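You operate a simulated robot arm through the tools that you are given. There is no shell and no other tool. Be economical: measure what you need, move in short steps, check, and stop when the job is done.

Carry out the task below with a simulated two-armed robot. There is one attempt and no reset: what you move stays moved.

Task
Water the plant from the teal flask, then tip the rest down the drain.
Fine: fill the trough to about its red line, empty the flask over a drain, not into a pan or jug, stand it back and screw its cap on; leave the plant where it stands; spill nothing. Set down upright: teal flask.

Only the result counts: the job must be done as asked and must still hold three seconds after the hand-in. Knocking over, shifting, dropping, spilling or breaking anything else fails it. Lids that push on must go on centred and level and be pressed home; caps that screw on are set level and turned clockwise until they are tight.

Robot
Two 7-joint arms with two-finger parallel grippers on one trunk, on a base that drives. Base frame: it is fixed to the floor where the robot stands at the start and does not move with it; the origin is under the middle of the robot, x ahead of it, y to its left, z up. Units: mm, rad, N and s.
The left shoulder is at the start at [60, 143, 926], the right one opposite. With the tool pointing down near the work surface each hand reaches from about 320 to 740 mm from the robot's upright axis, wherever it stands, measured 20 degrees to its own side. Places, roughly: teal flask (8x8x19 cm) [600, -200, 900]; trough of the plant [500, -500, 800]. Payload 1.57 kg a hand.
Tool frame (each hand has its own): the origin (TCP) lies between the finger pads and is the grasp point; the fingertips stand 30 mm ahead of it; z points along the fingers, y is the line along which they close. Largest opening 110 mm; finger width 24, thickness 12; the body of the gripper, 48 by 112 mm, starts 78 mm behind the TCP.
Orientation is told as [roll, pitch, yaw] about the base's x, y, z axes, in that order, counted from this pose: with the fingers straight down and closing along the base's y, the tool's x points along the base's -x, its y along +y and its z along -z.

Tools
- The arms move only by the tool nudge_tool. It takes "left_series", "right_series" or both (then of equal length, played together; a hand with none holds still); each is text: rows parted by semicolons, each of 7 numbers parted by spaces: the gripper command, from -1 (fully open) to 1 (shut), values between in proportion, then the shift along the base's x, y, z in mm, then the turn, a rotation vector about the base's x, y, z in rad. In form: grip x y z ax ay az; .... A call has 1 to 10 rows; each row shifts and turns the commanded pose from where the row before left it. Each row takes 0.2 s and may step no farther than 50 mm and 0.15 rad from the row before; otherwise, or with a gripper value out of range, the whole call is refused. A pose out of reach is approached as far as the arm can. The call stops where the force on the tool passes 50 N (or 10 N more than at its start, if that is more) or the arm is blocked; 0.2 s more then pass. Each finger travels about 45 mm/s and halts on what it meets, pressing with about 31 N; the grip force reading is that of the motor and also rises with nothing between the fingers. The clock runs only during rows and for 0.2 s after the last one: add rows that do not move to give the fingers time. The reply holds the time, the measured pose of the TCP, the force on the tool along the base axes, the opening and the grip force, in the units named above and with some noise, with the torque about the TCP (base axes, N m) and any sound that the robot's microphone picked up.
- Cameras (640 x 400 px; columns grow to the right, rows downward): "scene" is now at [41.1, -42.5, 1545.6]; the picture's right is [-0.49, -0.87, 0.00], its down [-0.60, 0.34, -0.72] and it looks along [0.63, -0.35, -0.69] (base axes); focal length 262 px, centre (320, 200). "left" rides on the left gripper at [70, -16, -141] in its tool frame; the picture's right is [0.23, 0.97, 0.00], its down [-0.86, 0.20, -0.48] and it looks along [-0.47, 0.11, 0.88] (tool axes); focal length 222 px, centre (320, 200). "right" rides on the right gripper at [70, 16, -141] in its tool frame; the picture's right is [-0.23, 0.97, 0.00], its down [-0.86, -0.20, -0.48] and it looks along [-0.47, -0.11, 0.88] (tool axes); focal length 222 px, centre (320, 200). There is no depth. A picture from a camera that has moved, and an enlarged one, comes with that camera's place and axes in the base frame and with its lens.
- camera(camera): a new picture of that camera. It takes no simulated time.
- lift_body(by): slides the trunk up (or, below 0, down) by that many mm; the arms and the scene camera ride with it, the base frame stays. It gives what a move gives, with no picture.
- steer(legs): drives the robot by 1 to 6 legs, each [ahead, left, turn to the left] in mm, mm and rad, along the robot's own axes; the way and the turn of a leg run together, so that a leg with both is an arc; at most 1500 mm and 3.142 rad a leg. The arms and the cameras ride along, it lands a little off, and it stops where it bumps. It gives what a move gives.
- aim_head(pan, tilt): turns the head with the scene camera to pan (to the left, within 1.501 rad either way) and tilt (down, from -0.506 to 1.204), counted from straight ahead of the robot. It gives what a move gives.
- close_up(camera, box): a new picture of the part [left, top, right, bottom] of that camera's present view, enlarged. It takes no simulated time.
- finish_job(): hands the job in; it is judged then, once.

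Work in short steps. Places have to be worked out from the pictures, the camera data and where the tool is seen: move nearer, look again, correct. Check each grasp and each placing, and mend what went wrong. You have 120 turns and 92 pictures in all, those below and enlarged ones among them. Open the grippers and draw the arms clear of the work before you hand the job in, unless the task says otherwise; then end with one line.

The tools are called after "Request:" as name(argument=value, ...) on one line, values as JSON. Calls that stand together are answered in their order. nudge_tool: Moves the arms, as the interface text tells. Its arguments: {"type":"object","properties":{"left_series":{"type":"string"},"right_series":{"type":"string"}},"required":[]} The other tools are called the same way: lift_body (by) slides the trunk up or down; steer (legs) drives the base; aim_head (pan, tilt) turns the head that bears the scene camera; camera (camera) takes a picture; close_up (camera, box) takes an enlarged picture of a part of a camera's view; finish_job () hands the job in.

At the start:

```text
time: 0.0
left_eef_pos: [462.1, -5.8, 1099.7]
left_tcp_rot: [0.002, -0.001, 0.0]
left_contact_force: [0.2, -1.0, 0.2]
left_ft_torque: [0.03, 0.0, 0.01]
left_gripper_width: 110.0
left_grip_force: 0.0
right_eef_pos: [359.0, -477.6, 1100.9]
right_tcp_rot: [0.0, 0.001, 0.001]
right_contact_force: [0.3, 0.7, -0.4]
right_ft_torque: [-0.02, -0.02, 0.03]
right_gripper_width: 110.0
right_grip_force: 0.1
trunk travel left (down, up): [-525.0, 65.0]
robot x, y, heading: [1.5, -4.2, -0.006]
head pan, tilt: [-0.511, 0.764]
```

scene: 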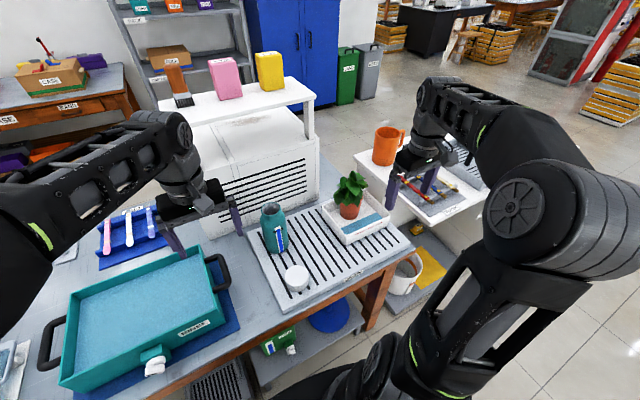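
right: 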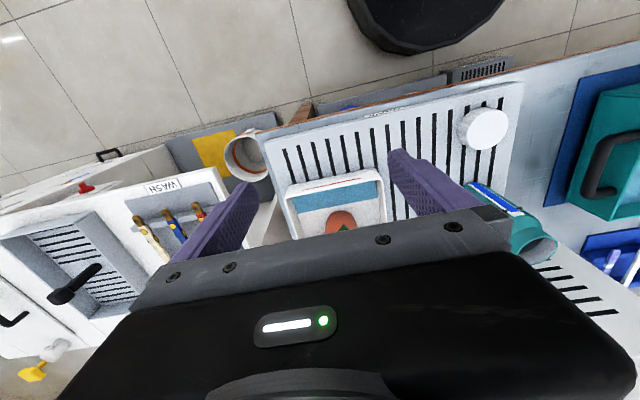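
left: 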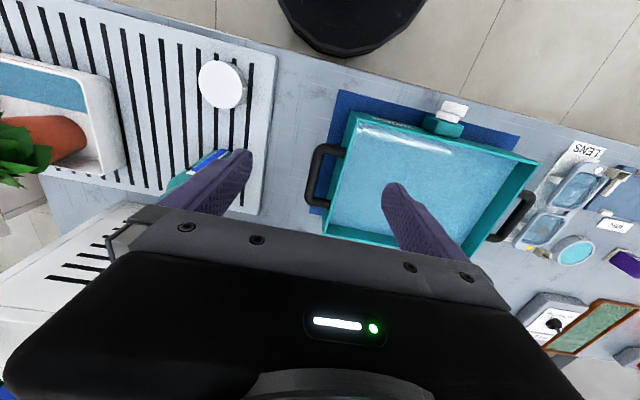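

The flask stands open on a ribbed mat or drainboard, next to its white cap and the plant's trough. I'll look closer at these.

Request:
close_up(camera="scene", box=[230, 160, 430, 310])

Request:
close_up(camera="scene", box=[360, 100, 520, 310])

```text
2.67 times, centred on (330, 235) of scene
camera zoom: at [41.1, -42.5, 1545.6], right [-0.49, -0.87, 0.0], down [-0.6, 0.34, -0.72], along [0.63, -0.35, -0.69], focal length 697 px, centre (293, 107)
```

zoom: 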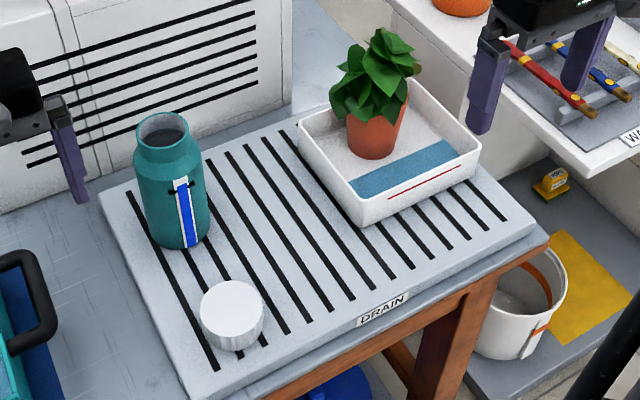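

```text
1.90 times, centred on (440, 205) of scene
camera zoom: at [41.1, -42.5, 1545.6], right [-0.49, -0.87, 0.0], down [-0.6, 0.34, -0.72], along [0.63, -0.35, -0.69], focal length 498 px, centre (91, 190)
```

zoom: 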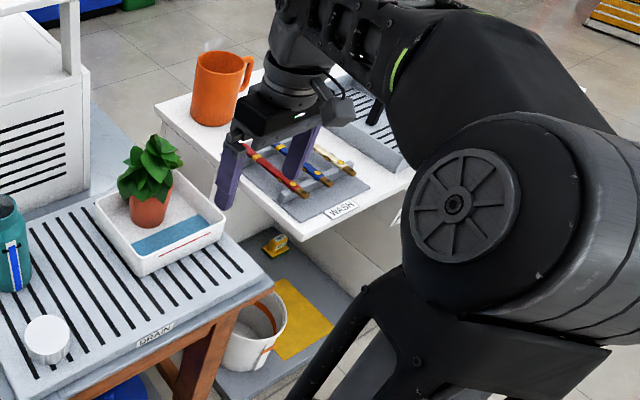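

I want finer views from the wrist camera to triangulate positions.

Request:
close_up(camera="right", box=[240, 70, 580, 280])

Request:
close_up(camera="scene", box=[310, 160, 400, 250])

Request:
close_up(camera="scene", box=[245, 190, 325, 300])

```text
1.88 times, centred on (410, 175) of right
camera zoom: at [289.5, -462.7, 1241.5], right [0.23, 0.97, 0.0], down [0.86, -0.2, 0.48], along [0.47, -0.11, -0.88], focal length 418 px, centre (151, 247)
```

zoom: 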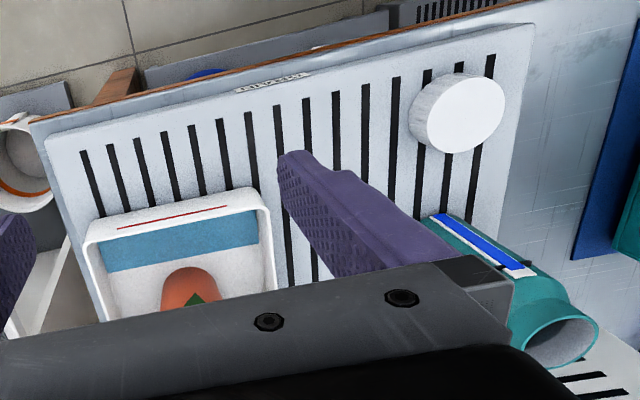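

```text
4.44 times, centred on (355, 205) of scene
camera zoom: at [41.1, -42.5, 1545.6], right [-0.49, -0.87, 0.0], down [-0.6, 0.34, -0.72], along [0.63, -0.35, -0.69], focal length 1162 px, centre (164, 178)
```

zoom: 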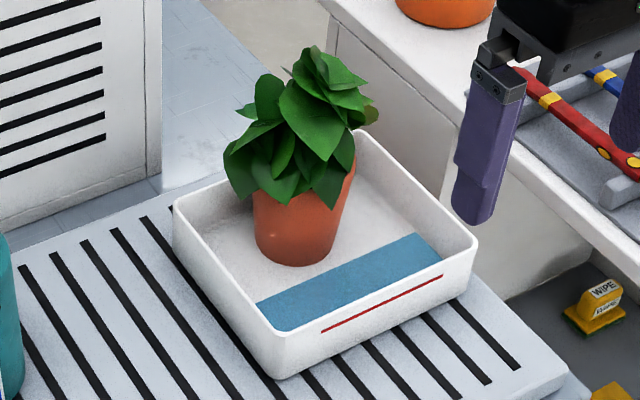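

```text
3.64 times, centred on (285, 245) of scene
camera zoom: at [41.1, -42.5, 1545.6], right [-0.49, -0.87, 0.0], down [-0.6, 0.34, -0.72], along [0.63, -0.35, -0.69], focal length 951 px, centre (447, 36)
```

zoom: 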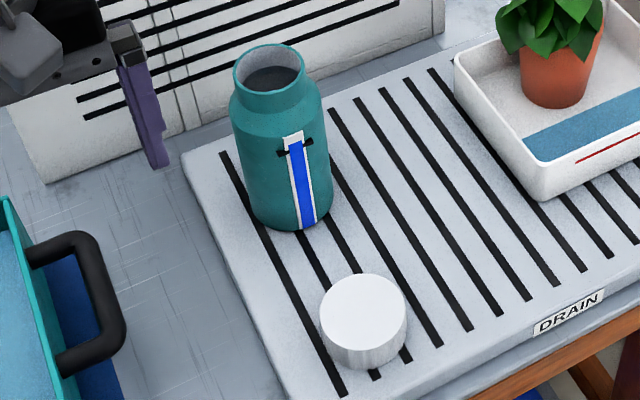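

The flask axis is at about (605,-183), its base at z≈780 and its mouth at z≈970. The cap is near (440,-180). The trough spans about x 485–620 and y -400 to -590. I'll pitch the right hand forward in front of the flask and high up, and move the left hand away.

Request:
nudge_tool(right_series="-1 2 32 -6 0 -0.1358 0;-1 2 32 -6 0 -0.1358 0;-1 2 32 -6 0 -0.1358 0;-1 2 32 -6 0 -0.1358 0;-1 2 32 -6 0 -0.1358 0;-1 2 32 -6 0 -0.1358 0;-1 2 32 -6 0 -0.1358 0;-1 2 32 -6 0 -0.1358 0;-1 2 32 -6 0 -0.1358 0", left_series="-1 0 20 0 0 0 0;-1 0 20 0 0 0 0;-1 0 20 0 0 0 0;-1 0 20 0 0 0 0;-1 0 20 0 0 0 0;-1 0 20 0 0 0 0;-1 0 20 0 0 0 0;-1 0 20 0 0 0 0;-1 0 20 0 0 0 0")

Request:
camera(camera="right")

Request:
camera(camera="scene")

```text
time: 2.0
left_eef_pos: [462.3, 177.7, 1100.2]
left_tcp_rot: [0.0, -0.001, 0.0]
left_contact_force: [-0.5, 0.6, 0.9]
left_ft_torque: [0.01, 0.01, 0.01]
left_gripper_width: 110.3
left_grip_force: 0.1
right_eef_pos: [485.9, -232.4, 1150.4]
right_tcp_rot: [0.002, -1.222, -0.001]
right_contact_force: [-0.3, -0.1, 0.2]
right_ft_torque: [0.01, 0.04, -0.02]
right_gripper_width: 110.0
right_grip_force: 0.0
right hand out of reach, approached as far as the arm can: row 6, 7, 8, 9
trunk travel left (down, up): [-525.0, 65.0]
robot x, y, heading: [2.3, 2.0, -0.003]
head pan, tilt: [-0.511, 0.764]
```

```text
83 pictures are left
camera right: at [329.2, -217.2, 1134.5], right [0.08, 0.97, 0.21], down [-0.16, -0.2, 0.97], along [0.98, -0.11, 0.14], focal length 222 px, centre (320, 200)
```

right: 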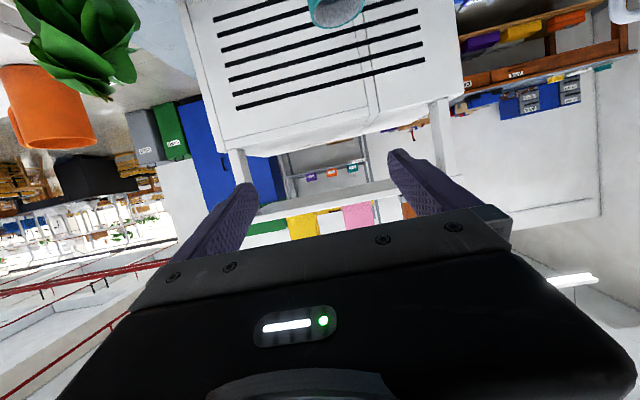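

```text
82 pictures are left
camera scene: at [41.8, -41.5, 1545.6], right [-0.49, -0.87, 0.0], down [-0.6, 0.34, -0.72], along [0.63, -0.35, -0.69], focal length 262 px, centre (320, 200)
```

scene: 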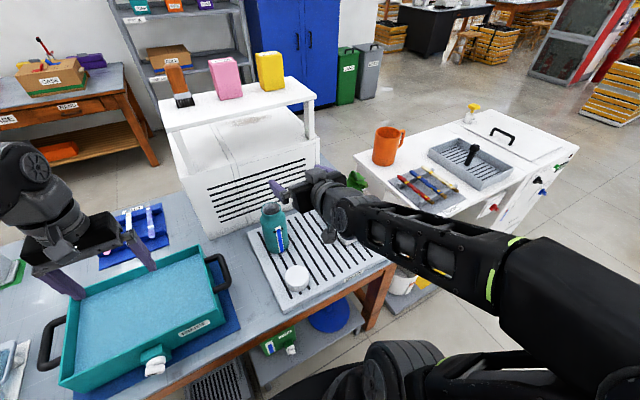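

The arm is too cramped for a horizontal tool this close. I'll back the base up 150 mm to give it room.

Request:
steer(legs=[[-150, 0, 0]])

Request:
nudge_tool(right_series="-1 0 0 0 0 0 0")

```text
time: 3.4
left_eef_pos: [308.4, 176.3, 1101.2]
left_tcp_rot: [-0.002, 0.001, 0.0]
left_contact_force: [-0.3, 0.4, 0.8]
left_ft_torque: [-0.01, -0.05, 0.0]
left_gripper_width: 110.0
left_grip_force: 0.0
right_eef_pos: [333.9, -231.7, 1151.0]
right_tcp_rot: [-0.001, -1.223, 0.002]
right_contact_force: [-0.1, -0.1, -0.5]
right_ft_torque: [0.03, 0.03, 0.01]
right_gripper_width: 110.2
right_grip_force: 0.2
trunk travel left (down, up): [-525.0, 65.0]
robot x, y, heading: [-149.3, -1.0, 0.005]
head pan, tilt: [-0.511, 0.764]
```

```text
time: 3.8
left_eef_pos: [309.1, 175.8, 1100.2]
left_tcp_rot: [0.0, -0.001, 0.0]
left_contact_force: [1.0, -0.3, 0.2]
left_ft_torque: [-0.01, 0.0, -0.02]
left_gripper_width: 109.8
left_grip_force: 0.1
right_eef_pos: [335.0, -233.0, 1151.8]
right_tcp_rot: [0.001, -1.221, 0.002]
right_contact_force: [-0.9, -0.9, -0.4]
right_ft_torque: [0.03, -0.02, 0.01]
right_gripper_width: 109.8
right_grip_force: 0.1
trunk travel left (down, up): [-525.0, 65.0]
robot x, y, heading: [-152.6, 2.7, 0.001]
head pan, tilt: [-0.511, 0.764]
```

Commanded and measured poses agree. I'll move the hand in front of the flask with about 90 mm of clearance and look.

Request:
nudge_tool(right_series="-1 30 8 -20 0 0 0;-1 30 8 -40 0 0 0;-1 30 8 -45 0 0 0;-1 20 8 -45 0 0 0;-1 20 8 -45 0 0 0;-1 10 8 -45 0 0 0")

Request:
camera(camera="right")

Request:
camera(camera="scene")

```text
refused: row 2 steps farther than a row can; nothing moved
```

```text
81 pictures are left
camera right: at [177.4, -217.6, 1134.7], right [0.08, 0.97, 0.21], down [-0.15, -0.2, 0.97], along [0.99, -0.11, 0.14], focal length 222 px, centre (320, 200)
```

right: 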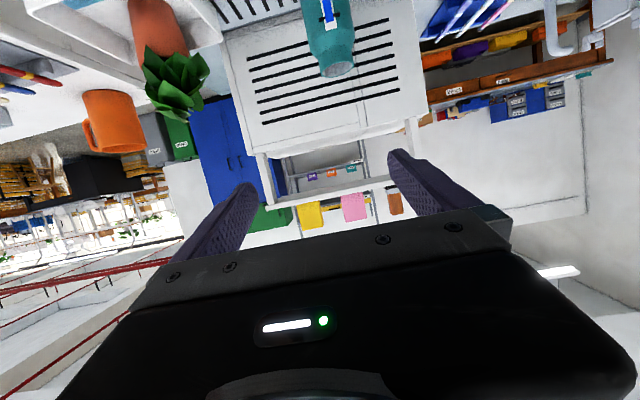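

```text
80 pictures are left
camera scene: at [-110.6, -42.4, 1545.6], right [-0.49, -0.87, 0.0], down [-0.6, 0.34, -0.72], along [0.63, -0.35, -0.69], focal length 262 px, centre (320, 200)
```

scene: 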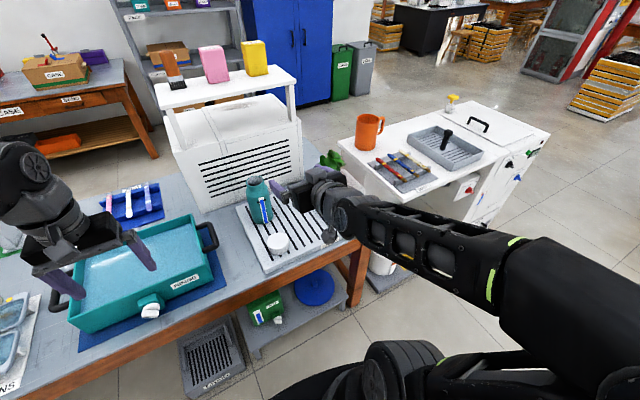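

The flask axis now fits (600,-187) with its top at z≈973. I'll redo the move with smaller steps.

Request:
nudge_tool(right_series="-1 26 7 -30 0 0 0;-1 26 7 -35 0 0 0;-1 20 7 -40 0 0 0;-1 20 7 -40 0 0 0;-1 20 7 -40 0 0 0;-1 20 7 -35 0 0 0;-1 13 6 -30 0 0 0")

Request:
camera(camera="right")

Request:
camera(camera="scene")

```text
time: 5.4
left_eef_pos: [310.7, 174.9, 1100.0]
left_tcp_rot: [-0.001, 0.0, 0.0]
left_contact_force: [-0.3, 0.9, 1.6]
left_ft_torque: [-0.02, -0.01, -0.02]
left_gripper_width: 109.8
left_grip_force: 0.0
right_eef_pos: [479.5, -183.9, 899.0]
right_tcp_rot: [0.001, -1.22, 0.003]
right_contact_force: [0.1, 0.2, -0.1]
right_ft_torque: [-0.03, 0.0, 0.01]
right_gripper_width: 110.2
right_grip_force: 0.1
trunk travel left (down, up): [-525.0, 65.0]
robot x, y, heading: [-152.7, -1.3, -0.001]
head pan, tilt: [-0.511, 0.764]
```

```text
79 pictures are left
camera right: at [323.3, -168.4, 882.7], right [0.08, 0.97, 0.21], down [-0.16, -0.2, 0.97], along [0.98, -0.11, 0.14], focal length 222 px, centre (320, 200)
```

right: 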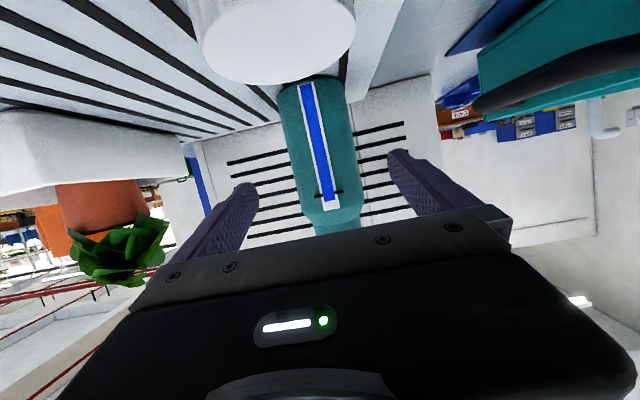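

```text
78 pictures are left
camera scene: at [-109.3, -42.5, 1545.6], right [-0.49, -0.87, 0.0], down [-0.6, 0.34, -0.72], along [0.63, -0.35, -0.69], focal length 262 px, centre (320, 200)
```

scene: 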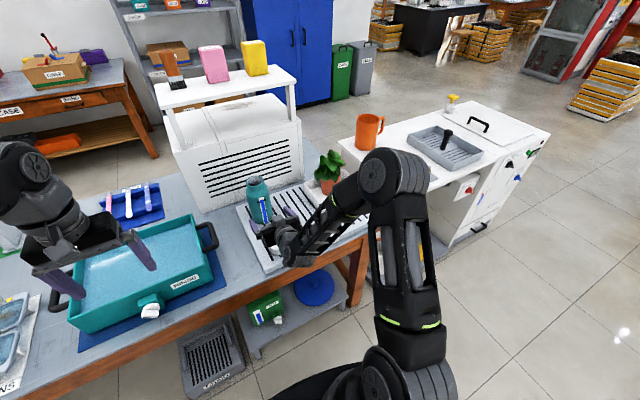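

The flask axis is at y≈-186 with its base at z≈794 and shoulder at z≈934. I'll advance with open fingers around the body.

Request:
nudge_tool(right_series="-1 30 -1 -6 0 0 0;-1 30 -1 -5 0 0 0;-1 30 0 -3 0 0 0")

Request:
camera(camera="right")

```text
time: 6.2
left_eef_pos: [310.2, 176.7, 1100.2]
left_tcp_rot: [0.0, 0.0, 0.003]
left_contact_force: [-0.4, 0.1, 1.2]
left_ft_torque: [0.04, 0.01, 0.01]
left_gripper_width: 109.8
left_grip_force: 0.0
right_eef_pos: [567.9, -185.1, 886.8]
right_tcp_rot: [-0.002, -1.22, 0.003]
right_contact_force: [0.7, 0.3, 0.3]
right_ft_torque: [-0.03, 0.01, 0.0]
right_gripper_width: 110.1
right_grip_force: 0.0
trunk travel left (down, up): [-525.0, 65.0]
robot x, y, heading: [-154.3, -0.7, 0.002]
head pan, tilt: [-0.511, 0.764]
```

```text
77 pictures are left
camera right: at [412.6, -170.6, 870.8], right [0.08, 0.97, 0.21], down [-0.15, -0.2, 0.97], along [0.99, -0.11, 0.14], focal length 222 px, centre (320, 200)
```

right: 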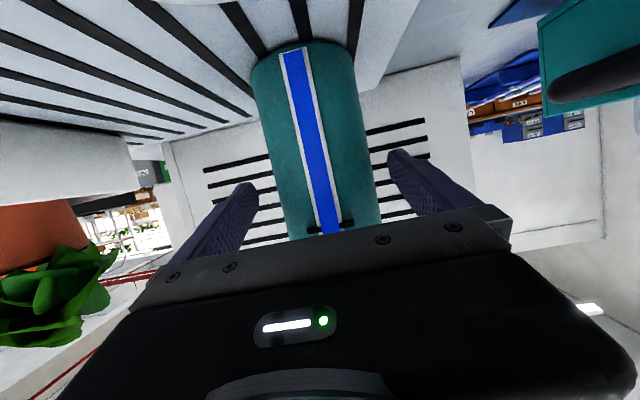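

Centred well; the axis is at x≈590. I'll go 24 mm further and close.

Request:
nudge_tool(right_series="-1 24 -2 0 0 0 0;-0.3 0 0 0 0 0 0;0.2 0 0 0 0 0 0;0.6 0 0 0 0 0 0;1 0 0 0 0 0 0;1 0 0 0 0 0 0;1 0 0 0 0 0 0")

Request:
camera(camera="right")

Request:
close_up(camera="scene", box=[220, 150, 380, 280])

```text
time: 7.8
left_eef_pos: [309.0, 177.6, 1100.3]
left_tcp_rot: [0.001, -0.005, 0.003]
left_contact_force: [-0.4, -0.5, 0.1]
left_ft_torque: [-0.01, -0.01, 0.01]
left_gripper_width: 109.7
left_grip_force: 0.0
right_eef_pos: [594.6, -187.6, 888.5]
right_tcp_rot: [0.001, -1.22, 0.006]
right_contact_force: [0.0, 4.0, 0.4]
right_ft_torque: [0.26, 0.07, 0.0]
right_gripper_width: 79.4
right_grip_force: 30.5
trunk travel left (down, up): [-525.0, 65.0]
robot x, y, heading: [-154.6, -0.8, 0.01]
head pan, tilt: [-0.511, 0.764]
```

```text
76 pictures are left
camera right: at [437.3, -173.0, 871.9], right [0.08, 0.97, 0.21], down [-0.15, -0.2, 0.97], along [0.99, -0.11, 0.14], focal length 222 px, centre (320, 200)
```

right: 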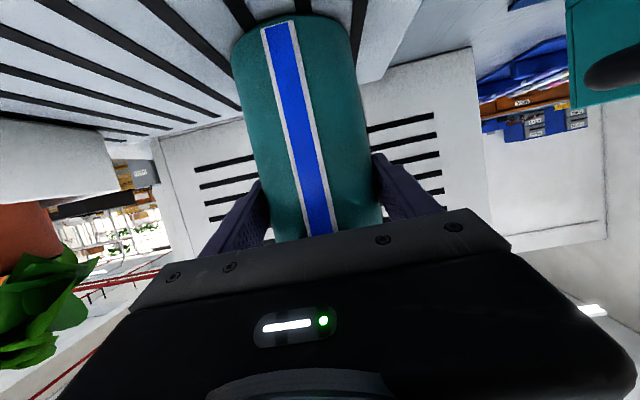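

```text
3.08 times, centred on (300, 215) of scene
camera zoom: at [-109.9, -42.0, 1545.6], right [-0.49, -0.87, 0.0], down [-0.6, 0.34, -0.72], along [0.63, -0.35, -0.69], focal length 805 px, centre (382, 154)
```

zoom: 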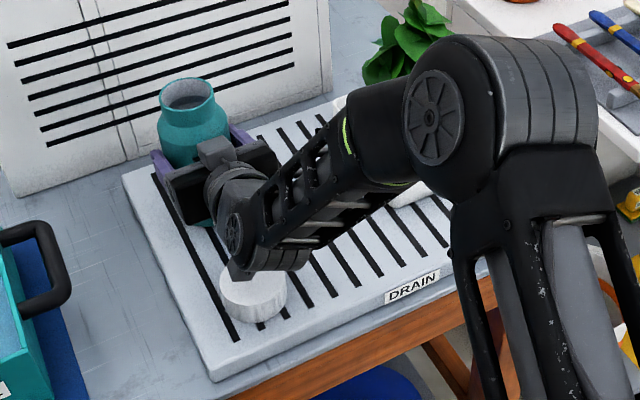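

Grasp is firm at 79.4 mm. I'll lift straight up about 95 mm and check that nothing slips.

Request:
nudge_tool(right_series="1 0 0 10 0 0 0;1 0 0 20 0 0 0;1 0 0 22 0 0 0;1 0 0 22 0 0 0;1 0 0 21 0 0 0;1 0 0 0 0 0 0")

Request:
close_up(camera="scene", box=[220, 130, 400, 280])

```text
time: 9.2
left_eef_pos: [310.5, 176.1, 1100.4]
left_tcp_rot: [0.0, 0.001, 0.003]
left_contact_force: [0.4, -0.7, -0.4]
left_ft_torque: [-0.01, -0.02, -0.03]
left_gripper_width: 109.9
left_grip_force: 0.1
right_eef_pos: [594.0, -189.4, 982.9]
right_tcp_rot: [0.002, -1.219, 0.002]
right_contact_force: [-0.3, 0.3, -8.4]
right_ft_torque: [0.01, 0.05, 0.01]
right_gripper_width: 79.5
right_grip_force: 31.0
trunk travel left (down, up): [-525.0, 65.0]
robot x, y, heading: [-150.9, 0.9, 0.001]
head pan, tilt: [-0.511, 0.764]
```

```text
2.67 times, centred on (310, 205) of scene
camera zoom: at [-108.7, -42.8, 1545.5], right [-0.49, -0.87, 0.0], down [-0.6, 0.34, -0.72], along [0.63, -0.35, -0.69], focal length 697 px, centre (347, 187)
```

zoom: 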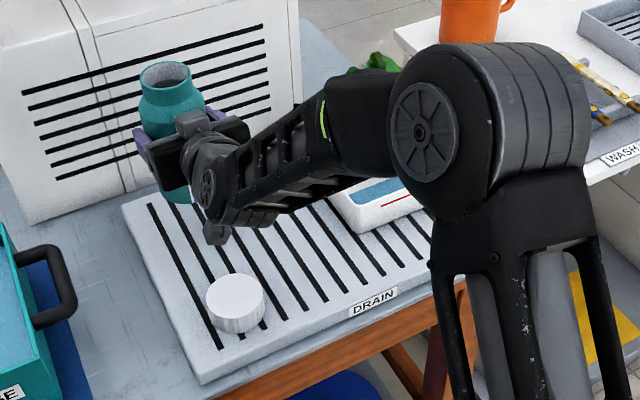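

The flask weighs about 0.86 kg and is held steadily. I'll carry it level towards the trough's left side.

Request:
nudge_tool(right_series="1 -16 -27 0 0 0 0;1 -16 -27 0 0 0 0;1 -16 -27 0 0 0 0;1 -10 -27 0 0 0 0;1 -6 -26 0 0 0 0;1 0 -20 0 0 0 0;1 0 0 0 0 0 0")

Request:
camera(camera="scene")

Request:
camera(camera="right")

Request:
camera(camera="left")

```text
time: 10.8
left_eef_pos: [309.7, 175.8, 1099.6]
left_tcp_rot: [0.001, 0.001, 0.002]
left_contact_force: [-0.6, 0.2, -1.4]
left_ft_torque: [0.03, -0.02, 0.0]
left_gripper_width: 110.1
left_grip_force: 0.0
right_eef_pos: [532.7, -343.2, 981.4]
right_tcp_rot: [0.003, -1.218, 0.002]
right_contact_force: [-0.8, 0.4, -7.7]
right_ft_torque: [-0.15, 0.06, -0.05]
right_gripper_width: 79.5
right_grip_force: 30.7
trunk travel left (down, up): [-525.0, 65.0]
robot x, y, heading: [-149.8, -1.3, 0.006]
head pan, tilt: [-0.511, 0.764]
```

```text
73 pictures are left
camera scene: at [-109.1, -42.7, 1545.6], right [-0.49, -0.87, 0.0], down [-0.6, 0.34, -0.72], along [0.63, -0.35, -0.69], focal length 262 px, centre (320, 200)
```

scene: 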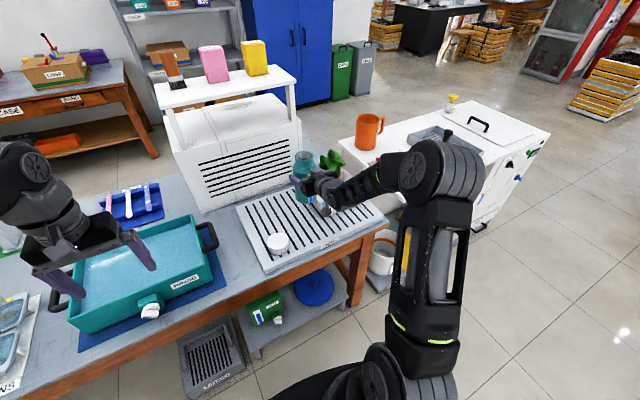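

```text
72 pictures are left
camera right: at [375.9, -328.1, 964.7], right [0.08, 0.97, 0.21], down [-0.15, -0.2, 0.97], along [0.99, -0.11, 0.13], focal length 222 px, centre (320, 200)
```

right: 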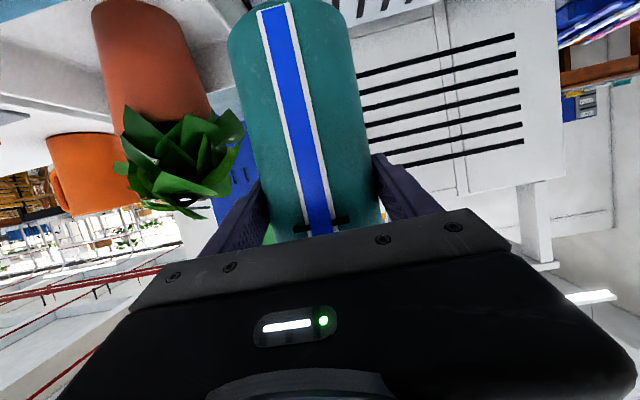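

```text
71 pictures are left
camera left: at [240.7, 159.8, 1241.1], right [-0.23, 0.97, 0.0], down [0.85, 0.2, 0.48], along [0.47, 0.11, -0.88], focal length 222 px, centre (320, 200)
```

left: 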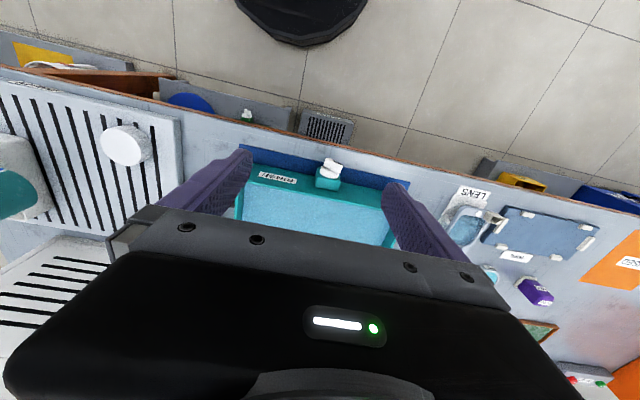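

The forearm blocks the scene view here, so I'll pour in small portions and step back to look. I'll use the weight reading as a gauge. First, roll to about 60°, before any flow, while lowering slightly.

Request:
nudge_tool(right_series="1 -2 0 0 0.15 0 0;1 -2 0 0 0.15 0 0;1 -2 0 -5 0.15 0 0;1 -1 0 -5 0.15 0 0;1 0 0 -8 0.15 0 0;1 0 0 -8 0.15 0 0;1 0 0 -4 0.1 0 0;1 0 0 0 0 0 0")

Request:
camera(camera="right")

Request:
close_up(camera="scene", box=[240, 120, 420, 260])

```text
time: 12.6
left_eef_pos: [310.5, 176.2, 1100.1]
left_tcp_rot: [-0.001, 0.0, 0.002]
left_contact_force: [-0.6, 0.2, 0.0]
left_ft_torque: [0.0, -0.01, 0.03]
left_gripper_width: 109.9
left_grip_force: 0.1
right_eef_pos: [521.6, -343.4, 952.1]
right_tcp_rot: [1.356, -0.53, -1.159]
right_contact_force: [0.4, -0.2, -7.8]
right_ft_torque: [-0.25, 0.07, 0.01]
right_gripper_width: 79.5
right_grip_force: 31.4
trunk travel left (down, up): [-525.0, 65.0]
robot x, y, heading: [-150.3, 2.6, 0.003]
head pan, tilt: [-0.511, 0.764]
```

```text
70 pictures are left
camera right: at [365.5, -320.8, 957.0], right [0.08, 0.35, 0.94], down [-0.15, -0.92, 0.35], along [0.99, -0.17, -0.02], focal length 222 px, centre (320, 200)
```

right: 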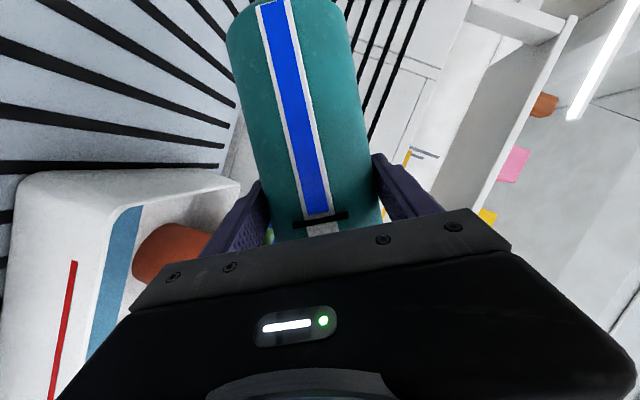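

```text
2.86 times, centred on (330, 190) of scene
camera zoom: at [-109.2, -42.8, 1545.6], right [-0.49, -0.87, 0.0], down [-0.6, 0.34, -0.72], along [0.63, -0.35, -0.69], focal length 747 px, centre (291, 229)
```

zoom: 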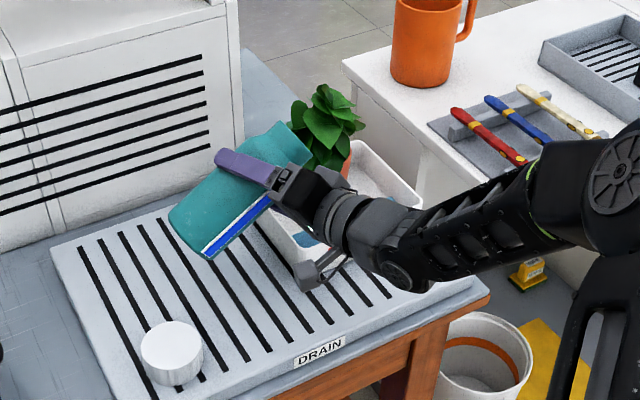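

The wrist camera sees the trough with its red line and blue strip during the pour. The weight is still about 7.8–8.4 N, so there is no flow yet. I'll roll on slowly with pauses.

Request:
nudge_tool(right_series="1 0 -6 0 0.07 0 0;1 0 -6 0 0.05 0 0;1 0 0 0 0 0 0;1 0 0 0 0 0 0")

Request:
camera(camera="right")

```text
time: 13.6
left_eef_pos: [311.2, 175.1, 1100.2]
left_tcp_rot: [0.0, -0.001, 0.001]
left_contact_force: [0.5, -0.5, -0.3]
left_ft_torque: [-0.01, 0.02, 0.01]
left_gripper_width: 110.2
left_grip_force: 0.0
right_eef_pos: [523.0, -354.5, 952.4]
right_tcp_rot: [1.408, -0.422, -1.184]
right_contact_force: [0.0, -0.7, -7.0]
right_ft_torque: [-0.23, 0.08, 0.01]
right_gripper_width: 79.5
right_grip_force: 30.8
trunk travel left (down, up): [-525.0, 65.0]
robot x, y, heading: [-149.4, -1.8, 0.01]
head pan, tilt: [-0.511, 0.764]
```

```text
68 pictures are left
camera right: at [366.7, -333.7, 958.4], right [0.08, 0.23, 0.97], down [-0.15, -0.96, 0.24], along [0.98, -0.17, -0.04], focal length 222 px, centre (320, 200)
```

right: 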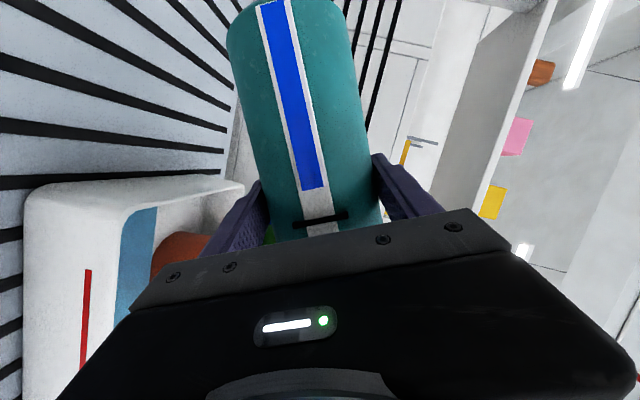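

The flask's gauge fell, so it is pouring into the trough. I'll tilt back slightly to stop the flow and inspect the trough.

Request:
nudge_tool(right_series="1 0 0 0 -0.1 0 0;1 0 0 0 0 0 0")

Request:
close_up(camera="right", box=[0, 150, 280, 400])

Request:
close_up(camera="scene", box=[290, 140, 380, 240])

```text
time: 14.2
left_eef_pos: [309.9, 176.3, 1100.5]
left_tcp_rot: [0.0, 0.0, 0.002]
left_contact_force: [0.2, 0.8, 0.3]
left_ft_torque: [-0.04, 0.0, -0.01]
left_gripper_width: 109.9
left_grip_force: 0.0
right_eef_pos: [523.4, -355.6, 950.7]
right_tcp_rot: [1.363, -0.516, -1.165]
right_contact_force: [0.8, -0.6, -7.8]
right_ft_torque: [-0.22, 0.04, 0.01]
right_gripper_width: 79.5
right_grip_force: 31.5
trunk travel left (down, up): [-525.0, 65.0]
robot x, y, heading: [-150.1, 0.8, -0.003]
head pan, tilt: [-0.511, 0.764]
```

```text
1.60 times, centred on (140, 275) of right
camera zoom: at [366.4, -333.1, 956.8], right [0.08, 0.33, 0.94], down [-0.15, -0.93, 0.34], along [0.98, -0.17, -0.02], focal length 355 px, centre (608, 80)
```

zoom: 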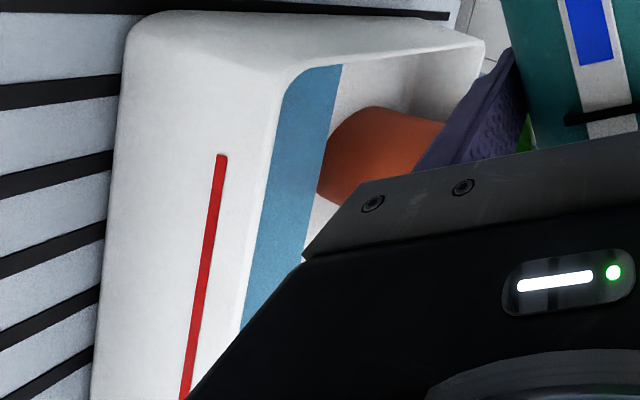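

```text
4.00 times, centred on (335, 190) of scene
camera zoom: at [-109.1, -43.1, 1545.6], right [-0.49, -0.87, 0.0], down [-0.6, 0.34, -0.72], along [0.63, -0.35, -0.69], focal length 1046 px, centre (260, 240)
```

zoom: 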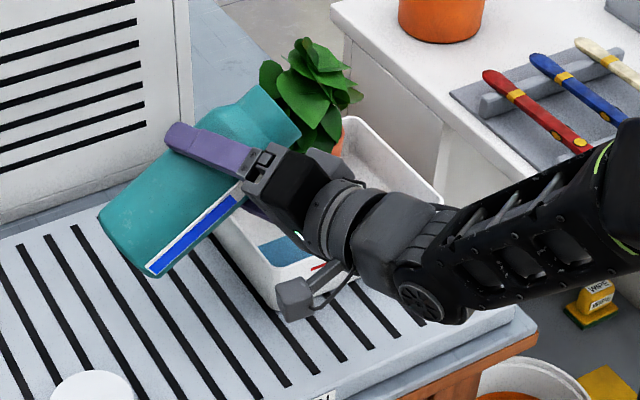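

The gauge is steady at the lower level, so the flow has stopped. I'll raise the hand and shift it left to view the trough interior from above.

Request:
nudge_tool(right_series="1 0 20 25 -0.1 0 0;1 0 20 25 -0.1 0 0;1 0 20 25 -0.1 0 0;1 0 20 25 0 0 0;1 0 20 25 0 0 0;1 0 20 25 0 0 0;1 0 0 0 0 0 0")

Request:
camera(camera="right")

Request:
close_up(camera="scene", box=[290, 140, 400, 240])

```text
time: 15.8
left_eef_pos: [309.5, 175.6, 1101.1]
left_tcp_rot: [0.0, 0.0, 0.001]
left_contact_force: [0.6, -0.3, 0.3]
left_ft_torque: [0.01, 0.04, -0.04]
left_gripper_width: 110.2
left_grip_force: 0.1
right_eef_pos: [523.3, -233.9, 1102.1]
right_tcp_rot: [1.198, -0.784, -1.061]
right_contact_force: [0.5, 0.8, -6.6]
right_ft_torque: [-0.14, 0.0, 0.0]
right_gripper_width: 79.7
right_grip_force: 31.1
trunk travel left (down, up): [-525.0, 65.0]
robot x, y, heading: [-149.9, -1.0, 0.002]
head pan, tilt: [-0.511, 0.764]
```

```text
65 pictures are left
camera right: at [366.0, -212.0, 1101.2], right [0.08, 0.59, 0.8], down [-0.15, -0.79, 0.6], along [0.99, -0.17, 0.03], focal length 222 px, centre (320, 200)
```

right: 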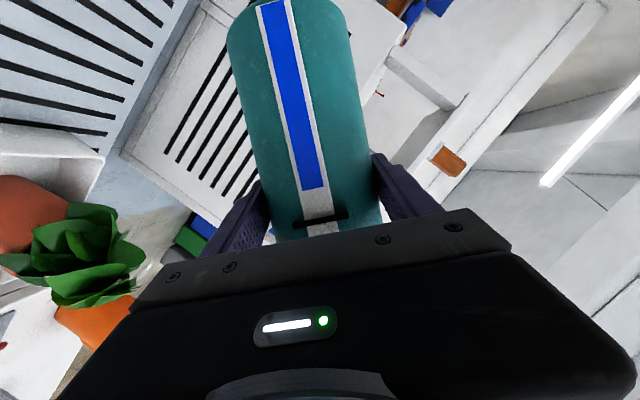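

```text
4.00 times, centred on (345, 190) of scene
camera zoom: at [-109.0, -43.2, 1545.5], right [-0.49, -0.87, 0.0], down [-0.6, 0.34, -0.72], along [0.63, -0.35, -0.69], focal length 1046 px, centre (220, 240)
```

zoom: 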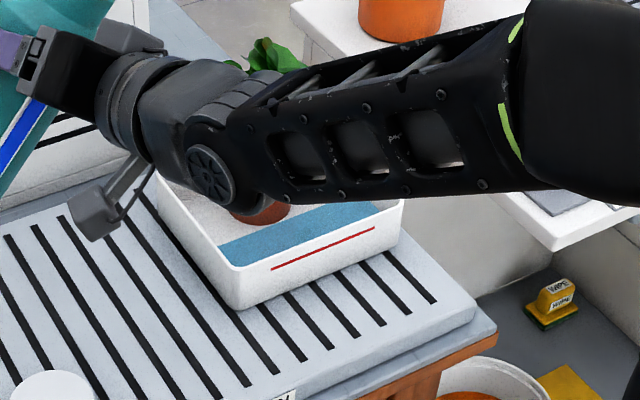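

The blue level appears to have risen to roughly z≈818, and the red line sits at about z≈840. I'll go back to the pouring pose for a further portion.

Request:
nudge_tool(right_series="1 0 -20 -25 0 0 0;1 0 -20 -25 0 0 0;1 0 -20 -25 0 0 0;1 0 -20 -25 0.1 0 0;1 0 -20 -25 0.1 0 0;1 0 -20 -25 0.1 0 0;1 0 0 0 0.1 0 0;1 0 0 0 0.06 0 0;1 0 0 0 0 0 0;1 0 0 0 0 0 0")

Request:
camera(camera="right")

```text
time: 18.0
left_eef_pos: [308.7, 175.5, 1099.9]
left_tcp_rot: [-0.002, -0.001, 0.002]
left_contact_force: [0.4, 0.6, 0.6]
left_ft_torque: [0.04, 0.02, -0.01]
left_gripper_width: 110.1
left_grip_force: 0.1
right_eef_pos: [522.2, -354.7, 951.1]
right_tcp_rot: [1.43, -0.368, -1.194]
right_contact_force: [0.9, 0.2, -6.6]
right_ft_torque: [-0.24, 0.06, -0.05]
right_gripper_width: 79.8
right_grip_force: 30.9
trunk travel left (down, up): [-525.0, 65.0]
robot x, y, heading: [-150.0, 0.5, -0.001]
head pan, tilt: [-0.511, 0.764]
```

```text
63 pictures are left
camera right: at [366.6, -333.9, 959.8], right [0.08, 0.17, 0.98], down [-0.15, -0.97, 0.18], along [0.98, -0.17, -0.05], focal length 222 px, centre (320, 200)
```

right: 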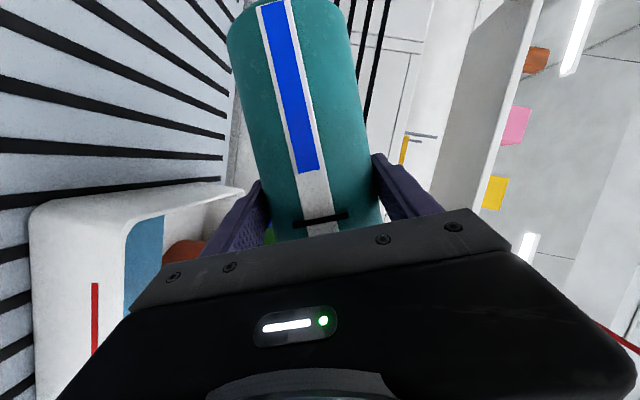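

The gauge is at row 172, down from 215. I'll tilt a bit more.

Request:
nudge_tool(right_series="1 0 0 0 0.06 0 0;1 0 0 0 0 0 0;1 0 0 0 0 0 0;1 0 0 0 -0.1 0 0;1 0 0 0 -0.1 0 0")

Request:
camera(camera="right")

```text
time: 19.2
left_eef_pos: [310.6, 175.4, 1100.1]
left_tcp_rot: [-0.001, -0.001, 0.002]
left_contact_force: [0.9, 0.5, -0.9]
left_ft_torque: [-0.01, -0.01, -0.01]
left_gripper_width: 109.9
left_grip_force: 0.0
right_eef_pos: [523.8, -354.0, 951.6]
right_tcp_rot: [1.37, -0.495, -1.168]
right_contact_force: [-0.7, 0.0, -5.9]
right_ft_torque: [-0.17, 0.04, 0.02]
right_gripper_width: 79.1
right_grip_force: 31.3
trunk travel left (down, up): [-525.0, 65.0]
robot x, y, heading: [-150.9, 0.5, -0.0]
head pan, tilt: [-0.511, 0.764]
```

```text
62 pictures are left
camera right: at [366.6, -332.6, 957.2], right [0.08, 0.31, 0.95], down [-0.15, -0.94, 0.32], along [0.98, -0.17, -0.02], focal length 222 px, centre (320, 200)
```

right: 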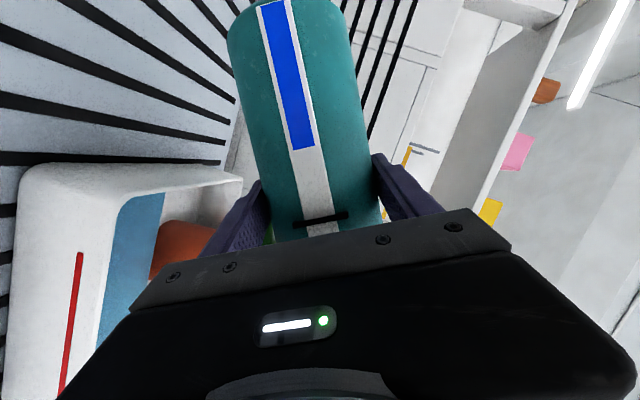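

The gauge is at row 148. I'll back off to the same viewing pose and compare the level.

Request:
nudge_tool(right_series="1 0 20 25 -0.1 0 0;1 0 20 25 -0.1 0 0;1 0 20 25 -0.1 0 0;1 0 20 25 0 0 0;1 0 20 25 0 0 0;1 0 20 25 0 0 0;1 0 30 0 0 0 0;1 0 0 0 0 0 0")

Request:
close_up(camera="scene", box=[310, 165, 400, 230])

```text
time: 21.0
left_eef_pos: [310.1, 175.1, 1101.0]
left_tcp_rot: [0.0, -0.001, 0.002]
left_contact_force: [0.2, 0.1, 0.1]
left_ft_torque: [0.0, 0.0, -0.02]
left_gripper_width: 110.0
left_grip_force: 0.1
right_eef_pos: [522.5, -203.2, 1100.1]
right_tcp_rot: [1.21, -0.767, -1.072]
right_contact_force: [0.0, 0.2, -6.3]
right_ft_torque: [-0.14, 0.06, -0.01]
right_gripper_width: 79.6
right_grip_force: 30.9
trunk travel left (down, up): [-525.0, 65.0]
robot x, y, heading: [-150.1, -1.2, 0.007]
head pan, tilt: [-0.511, 0.764]
```

```text
6.15 times, centred on (355, 198) of scene
camera zoom: at [-109.5, -43.2, 1545.6], right [-0.49, -0.87, 0.0], down [-0.6, 0.34, -0.72], along [0.63, -0.35, -0.69], focal length 1609 px, centre (105, 215)
```

zoom: 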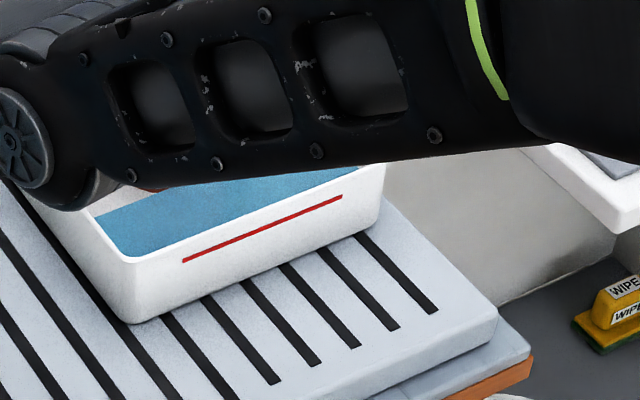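

I need a second line of sight for triangulation, so I'll return to the pour pose at a no-flow tilt and zoom with the wrist camera.

Request:
nudge_tool(right_series="1 0 -30 0 0 0 0;1 0 -20 -25 0 0 0;1 0 -20 -25 0 0 0;1 0 -20 -25 0 0 0;1 0 -20 -25 0.1 0 0;1 0 -20 -25 0.1 0 0;1 0 -20 -25 0.1 0 0;1 0 0 0 0 0 0")

Request:
close_up(camera="right", box=[0, 150, 260, 330])

```text
time: 22.8
left_eef_pos: [309.3, 177.1, 1101.0]
left_tcp_rot: [0.001, -0.001, 0.002]
left_contact_force: [-0.5, -0.3, 0.1]
left_ft_torque: [0.0, 0.0, -0.01]
left_gripper_width: 109.9
left_grip_force: 0.0
right_eef_pos: [520.9, -356.3, 956.1]
right_tcp_rot: [1.373, -0.496, -1.168]
right_contact_force: [0.0, 0.5, -6.0]
right_ft_torque: [-0.17, 0.06, -0.04]
right_gripper_width: 79.4
right_grip_force: 31.2
trunk travel left (down, up): [-525.0, 65.0]
robot x, y, heading: [-150.0, 2.1, 0.001]
head pan, tilt: [-0.511, 0.764]
```

```text
2.22 times, centred on (130, 240) of right
camera zoom: at [364.9, -335.5, 961.9], right [0.08, 0.31, 0.95], down [-0.15, -0.94, 0.32], along [0.99, -0.17, -0.02], focal length 494 px, centre (742, 111)
```

zoom: 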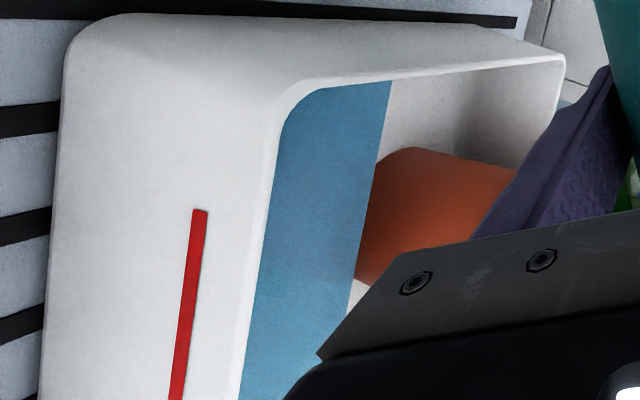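

I estimate the level at z≈824 against a red line at about 832–838. I'll pour one more small portion, then take a better look at the right end of the trough.

Request:
nudge_tool(right_series="1 0 0 0 0.12 0 0;1 0 0 0 0.12 0 0;1 0 0 0 0 0 0;1 0 0 0 0 0 0;1 0 0 0 -0.12 0 0;1 0 0 0 -0.12 0 0")

Request:
camera(camera="right")

```text
time: 24.2
left_eef_pos: [310.5, 176.9, 1100.8]
left_tcp_rot: [-0.001, 0.0, 0.002]
left_contact_force: [-0.4, 0.0, 0.3]
left_ft_torque: [-0.02, -0.01, -0.02]
left_gripper_width: 110.1
left_grip_force: 0.1
right_eef_pos: [523.9, -353.7, 953.0]
right_tcp_rot: [1.373, -0.499, -1.167]
right_contact_force: [-0.2, 0.2, -6.0]
right_ft_torque: [-0.17, 0.04, 0.05]
right_gripper_width: 79.5
right_grip_force: 30.9
trunk travel left (down, up): [-525.0, 65.0]
robot x, y, heading: [-152.5, 0.3, 0.002]
head pan, tilt: [-0.511, 0.764]
```

```text
59 pictures are left
camera right: at [366.5, -333.0, 958.3], right [0.08, 0.31, 0.95], down [-0.15, -0.94, 0.32], along [0.99, -0.17, -0.02], focal length 222 px, centre (320, 200)
```

right: 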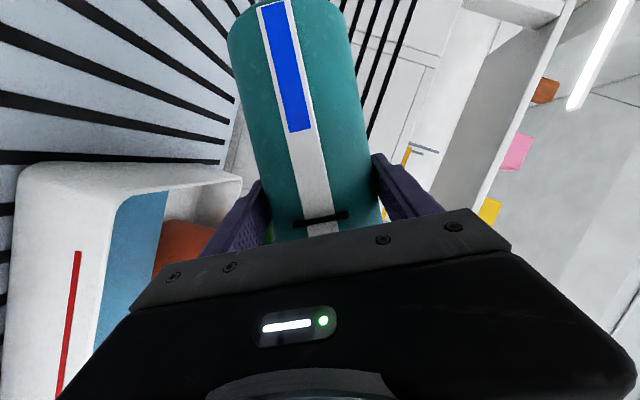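

The gauge is at row 131. I'll retreat higher so the scene camera can see the trough's right inner wall.

Request:
nudge_tool(right_series="1 0 10 35 -0.1 0 0;1 0 10 35 -0.1 0 0;1 0 15 35 -0.1 0 0;1 0 25 35 -0.1 0 0;1 0 25 35 -0.1 0 0;1 0 25 35 0 0 0;1 0 25 35 0 0 0;1 0 0 0 0 0 0")

Request:
camera(camera="scene")

```text
time: 26.0
left_eef_pos: [309.4, 176.1, 1100.8]
left_tcp_rot: [0.0, 0.0, 0.002]
left_contact_force: [-0.5, -0.2, -0.6]
left_ft_torque: [0.0, -0.01, 0.03]
left_gripper_width: 110.1
left_grip_force: 0.0
right_eef_pos: [521.7, -221.0, 1197.7]
right_tcp_rot: [1.051, -0.937, -0.95]
right_contact_force: [-0.4, -0.6, -6.1]
right_ft_torque: [-0.12, 0.06, 0.0]
right_gripper_width: 79.4
right_grip_force: 31.0
trunk travel left (down, up): [-525.0, 65.0]
robot x, y, heading: [-150.6, 0.8, 0.0]
head pan, tilt: [-0.511, 0.764]
```

```text
58 pictures are left
camera scene: at [-109.0, -43.3, 1545.5], right [-0.49, -0.87, 0.0], down [-0.6, 0.34, -0.72], along [0.63, -0.35, -0.69], focal length 262 px, centre (320, 200)
```

scene: 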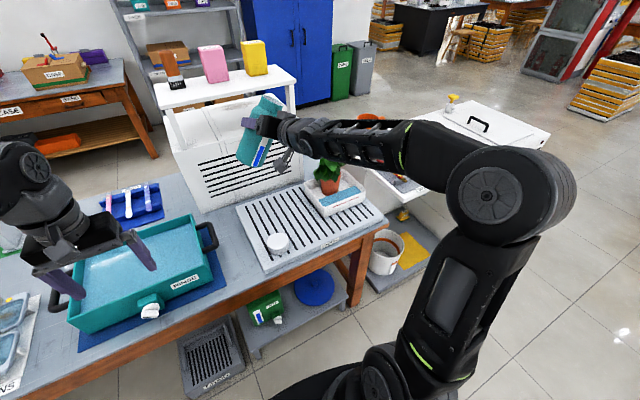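

The trough is fully in view now, so I'll zoom in.

Request:
close_up(camera="scene", box=[300, 170, 370, 222])

```text
7.69 times, centred on (335, 196) of scene
camera zoom: at [-109.0, -43.3, 1545.5], right [-0.49, -0.87, 0.0], down [-0.6, 0.34, -0.72], along [0.63, -0.35, -0.69], focal length 2012 px, centre (205, 231)
```

zoom: 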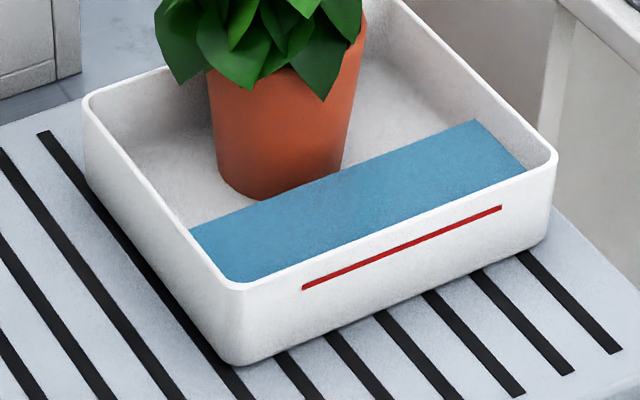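

I'll zoom further on the strip's right end, where its waterline meets the inner wall.

Request:
close_up(camera="scene", box=[340, 166, 372, 196])

```text
13.33 times, centred on (356, 181) of scene
camera zoom: at [-109.0, -43.3, 1545.5], right [-0.49, -0.87, 0.0], down [-0.6, 0.34, -0.72], along [0.63, -0.35, -0.69], focal length 3487 px, centre (-160, 453)
```

zoom: 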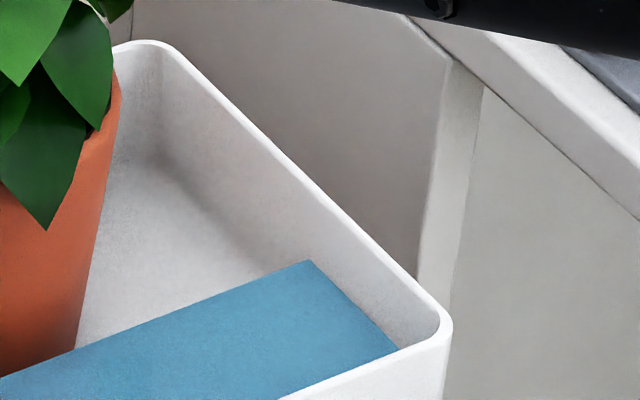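

The waterline is about 27 mm below the rim and the red line about 17 mm below it, so some 8–10 mm more is needed. I'll return to the pour pose.

Request:
nudge_tool(right_series="1 0 -25 -35 0 0 0;1 0 -25 -35 0 0 0;1 0 -25 -35 0.1 0 0;1 0 -25 -35 0.1 0 0;1 0 -15 -35 0.1 0 0;1 0 -10 -35 0.1 0 0;1 0 -10 -35 0.1 0 0;1 0 0 0 0 0 0")

Request:
nudge_tool(right_series="1 0 0 0 0.13 0 0;1 0 0 0 0.13 0 0;1 0 0 0 0.05 0 0;1 0 0 0 0 0 0;1 0 0 0 0 0 0;1 0 0 0 -0.15 0 0;1 0 0 0 -0.15 0 0")

Request:
camera(camera="right")

```text
time: 27.8
left_eef_pos: [309.3, 177.4, 1101.5]
left_tcp_rot: [0.0, 0.0, 0.0]
left_contact_force: [1.0, 0.1, -0.7]
left_ft_torque: [0.02, -0.01, 0.0]
left_gripper_width: 110.2
left_grip_force: 0.0
right_eef_pos: [523.2, -357.0, 949.1]
right_tcp_rot: [1.373, -0.496, -1.169]
right_contact_force: [0.3, -0.4, -5.9]
right_ft_torque: [-0.15, 0.05, -0.02]
right_gripper_width: 79.4
right_grip_force: 31.0
trunk travel left (down, up): [-525.0, 65.0]
robot x, y, heading: [-149.3, 1.2, 0.006]
head pan, tilt: [-0.511, 0.764]
```

```text
time: 29.4
left_eef_pos: [309.9, 175.7, 1100.4]
left_tcp_rot: [0.001, 0.0, 0.003]
left_contact_force: [0.7, -0.4, 0.6]
left_ft_torque: [0.01, -0.05, 0.02]
left_gripper_width: 110.1
left_grip_force: 0.1
right_eef_pos: [522.7, -355.1, 950.3]
right_tcp_rot: [1.375, -0.489, -1.171]
right_contact_force: [0.0, 1.0, -4.4]
right_ft_torque: [-0.2, 0.02, 0.0]
right_gripper_width: 79.7
right_grip_force: 31.2
trunk travel left (down, up): [-525.0, 65.0]
robot x, y, heading: [-150.5, 1.3, 0.007]
head pan, tilt: [-0.511, 0.764]
```

```text
55 pictures are left
camera right: at [366.3, -333.1, 956.6], right [0.08, 0.3, 0.95], down [-0.16, -0.94, 0.31], along [0.98, -0.17, -0.03], focal length 222 px, centre (320, 200)
```

right: 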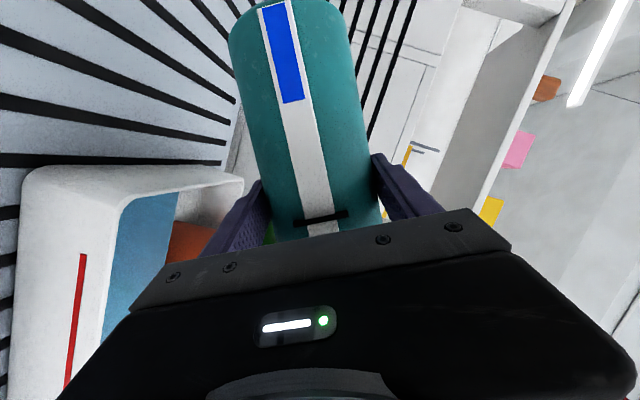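

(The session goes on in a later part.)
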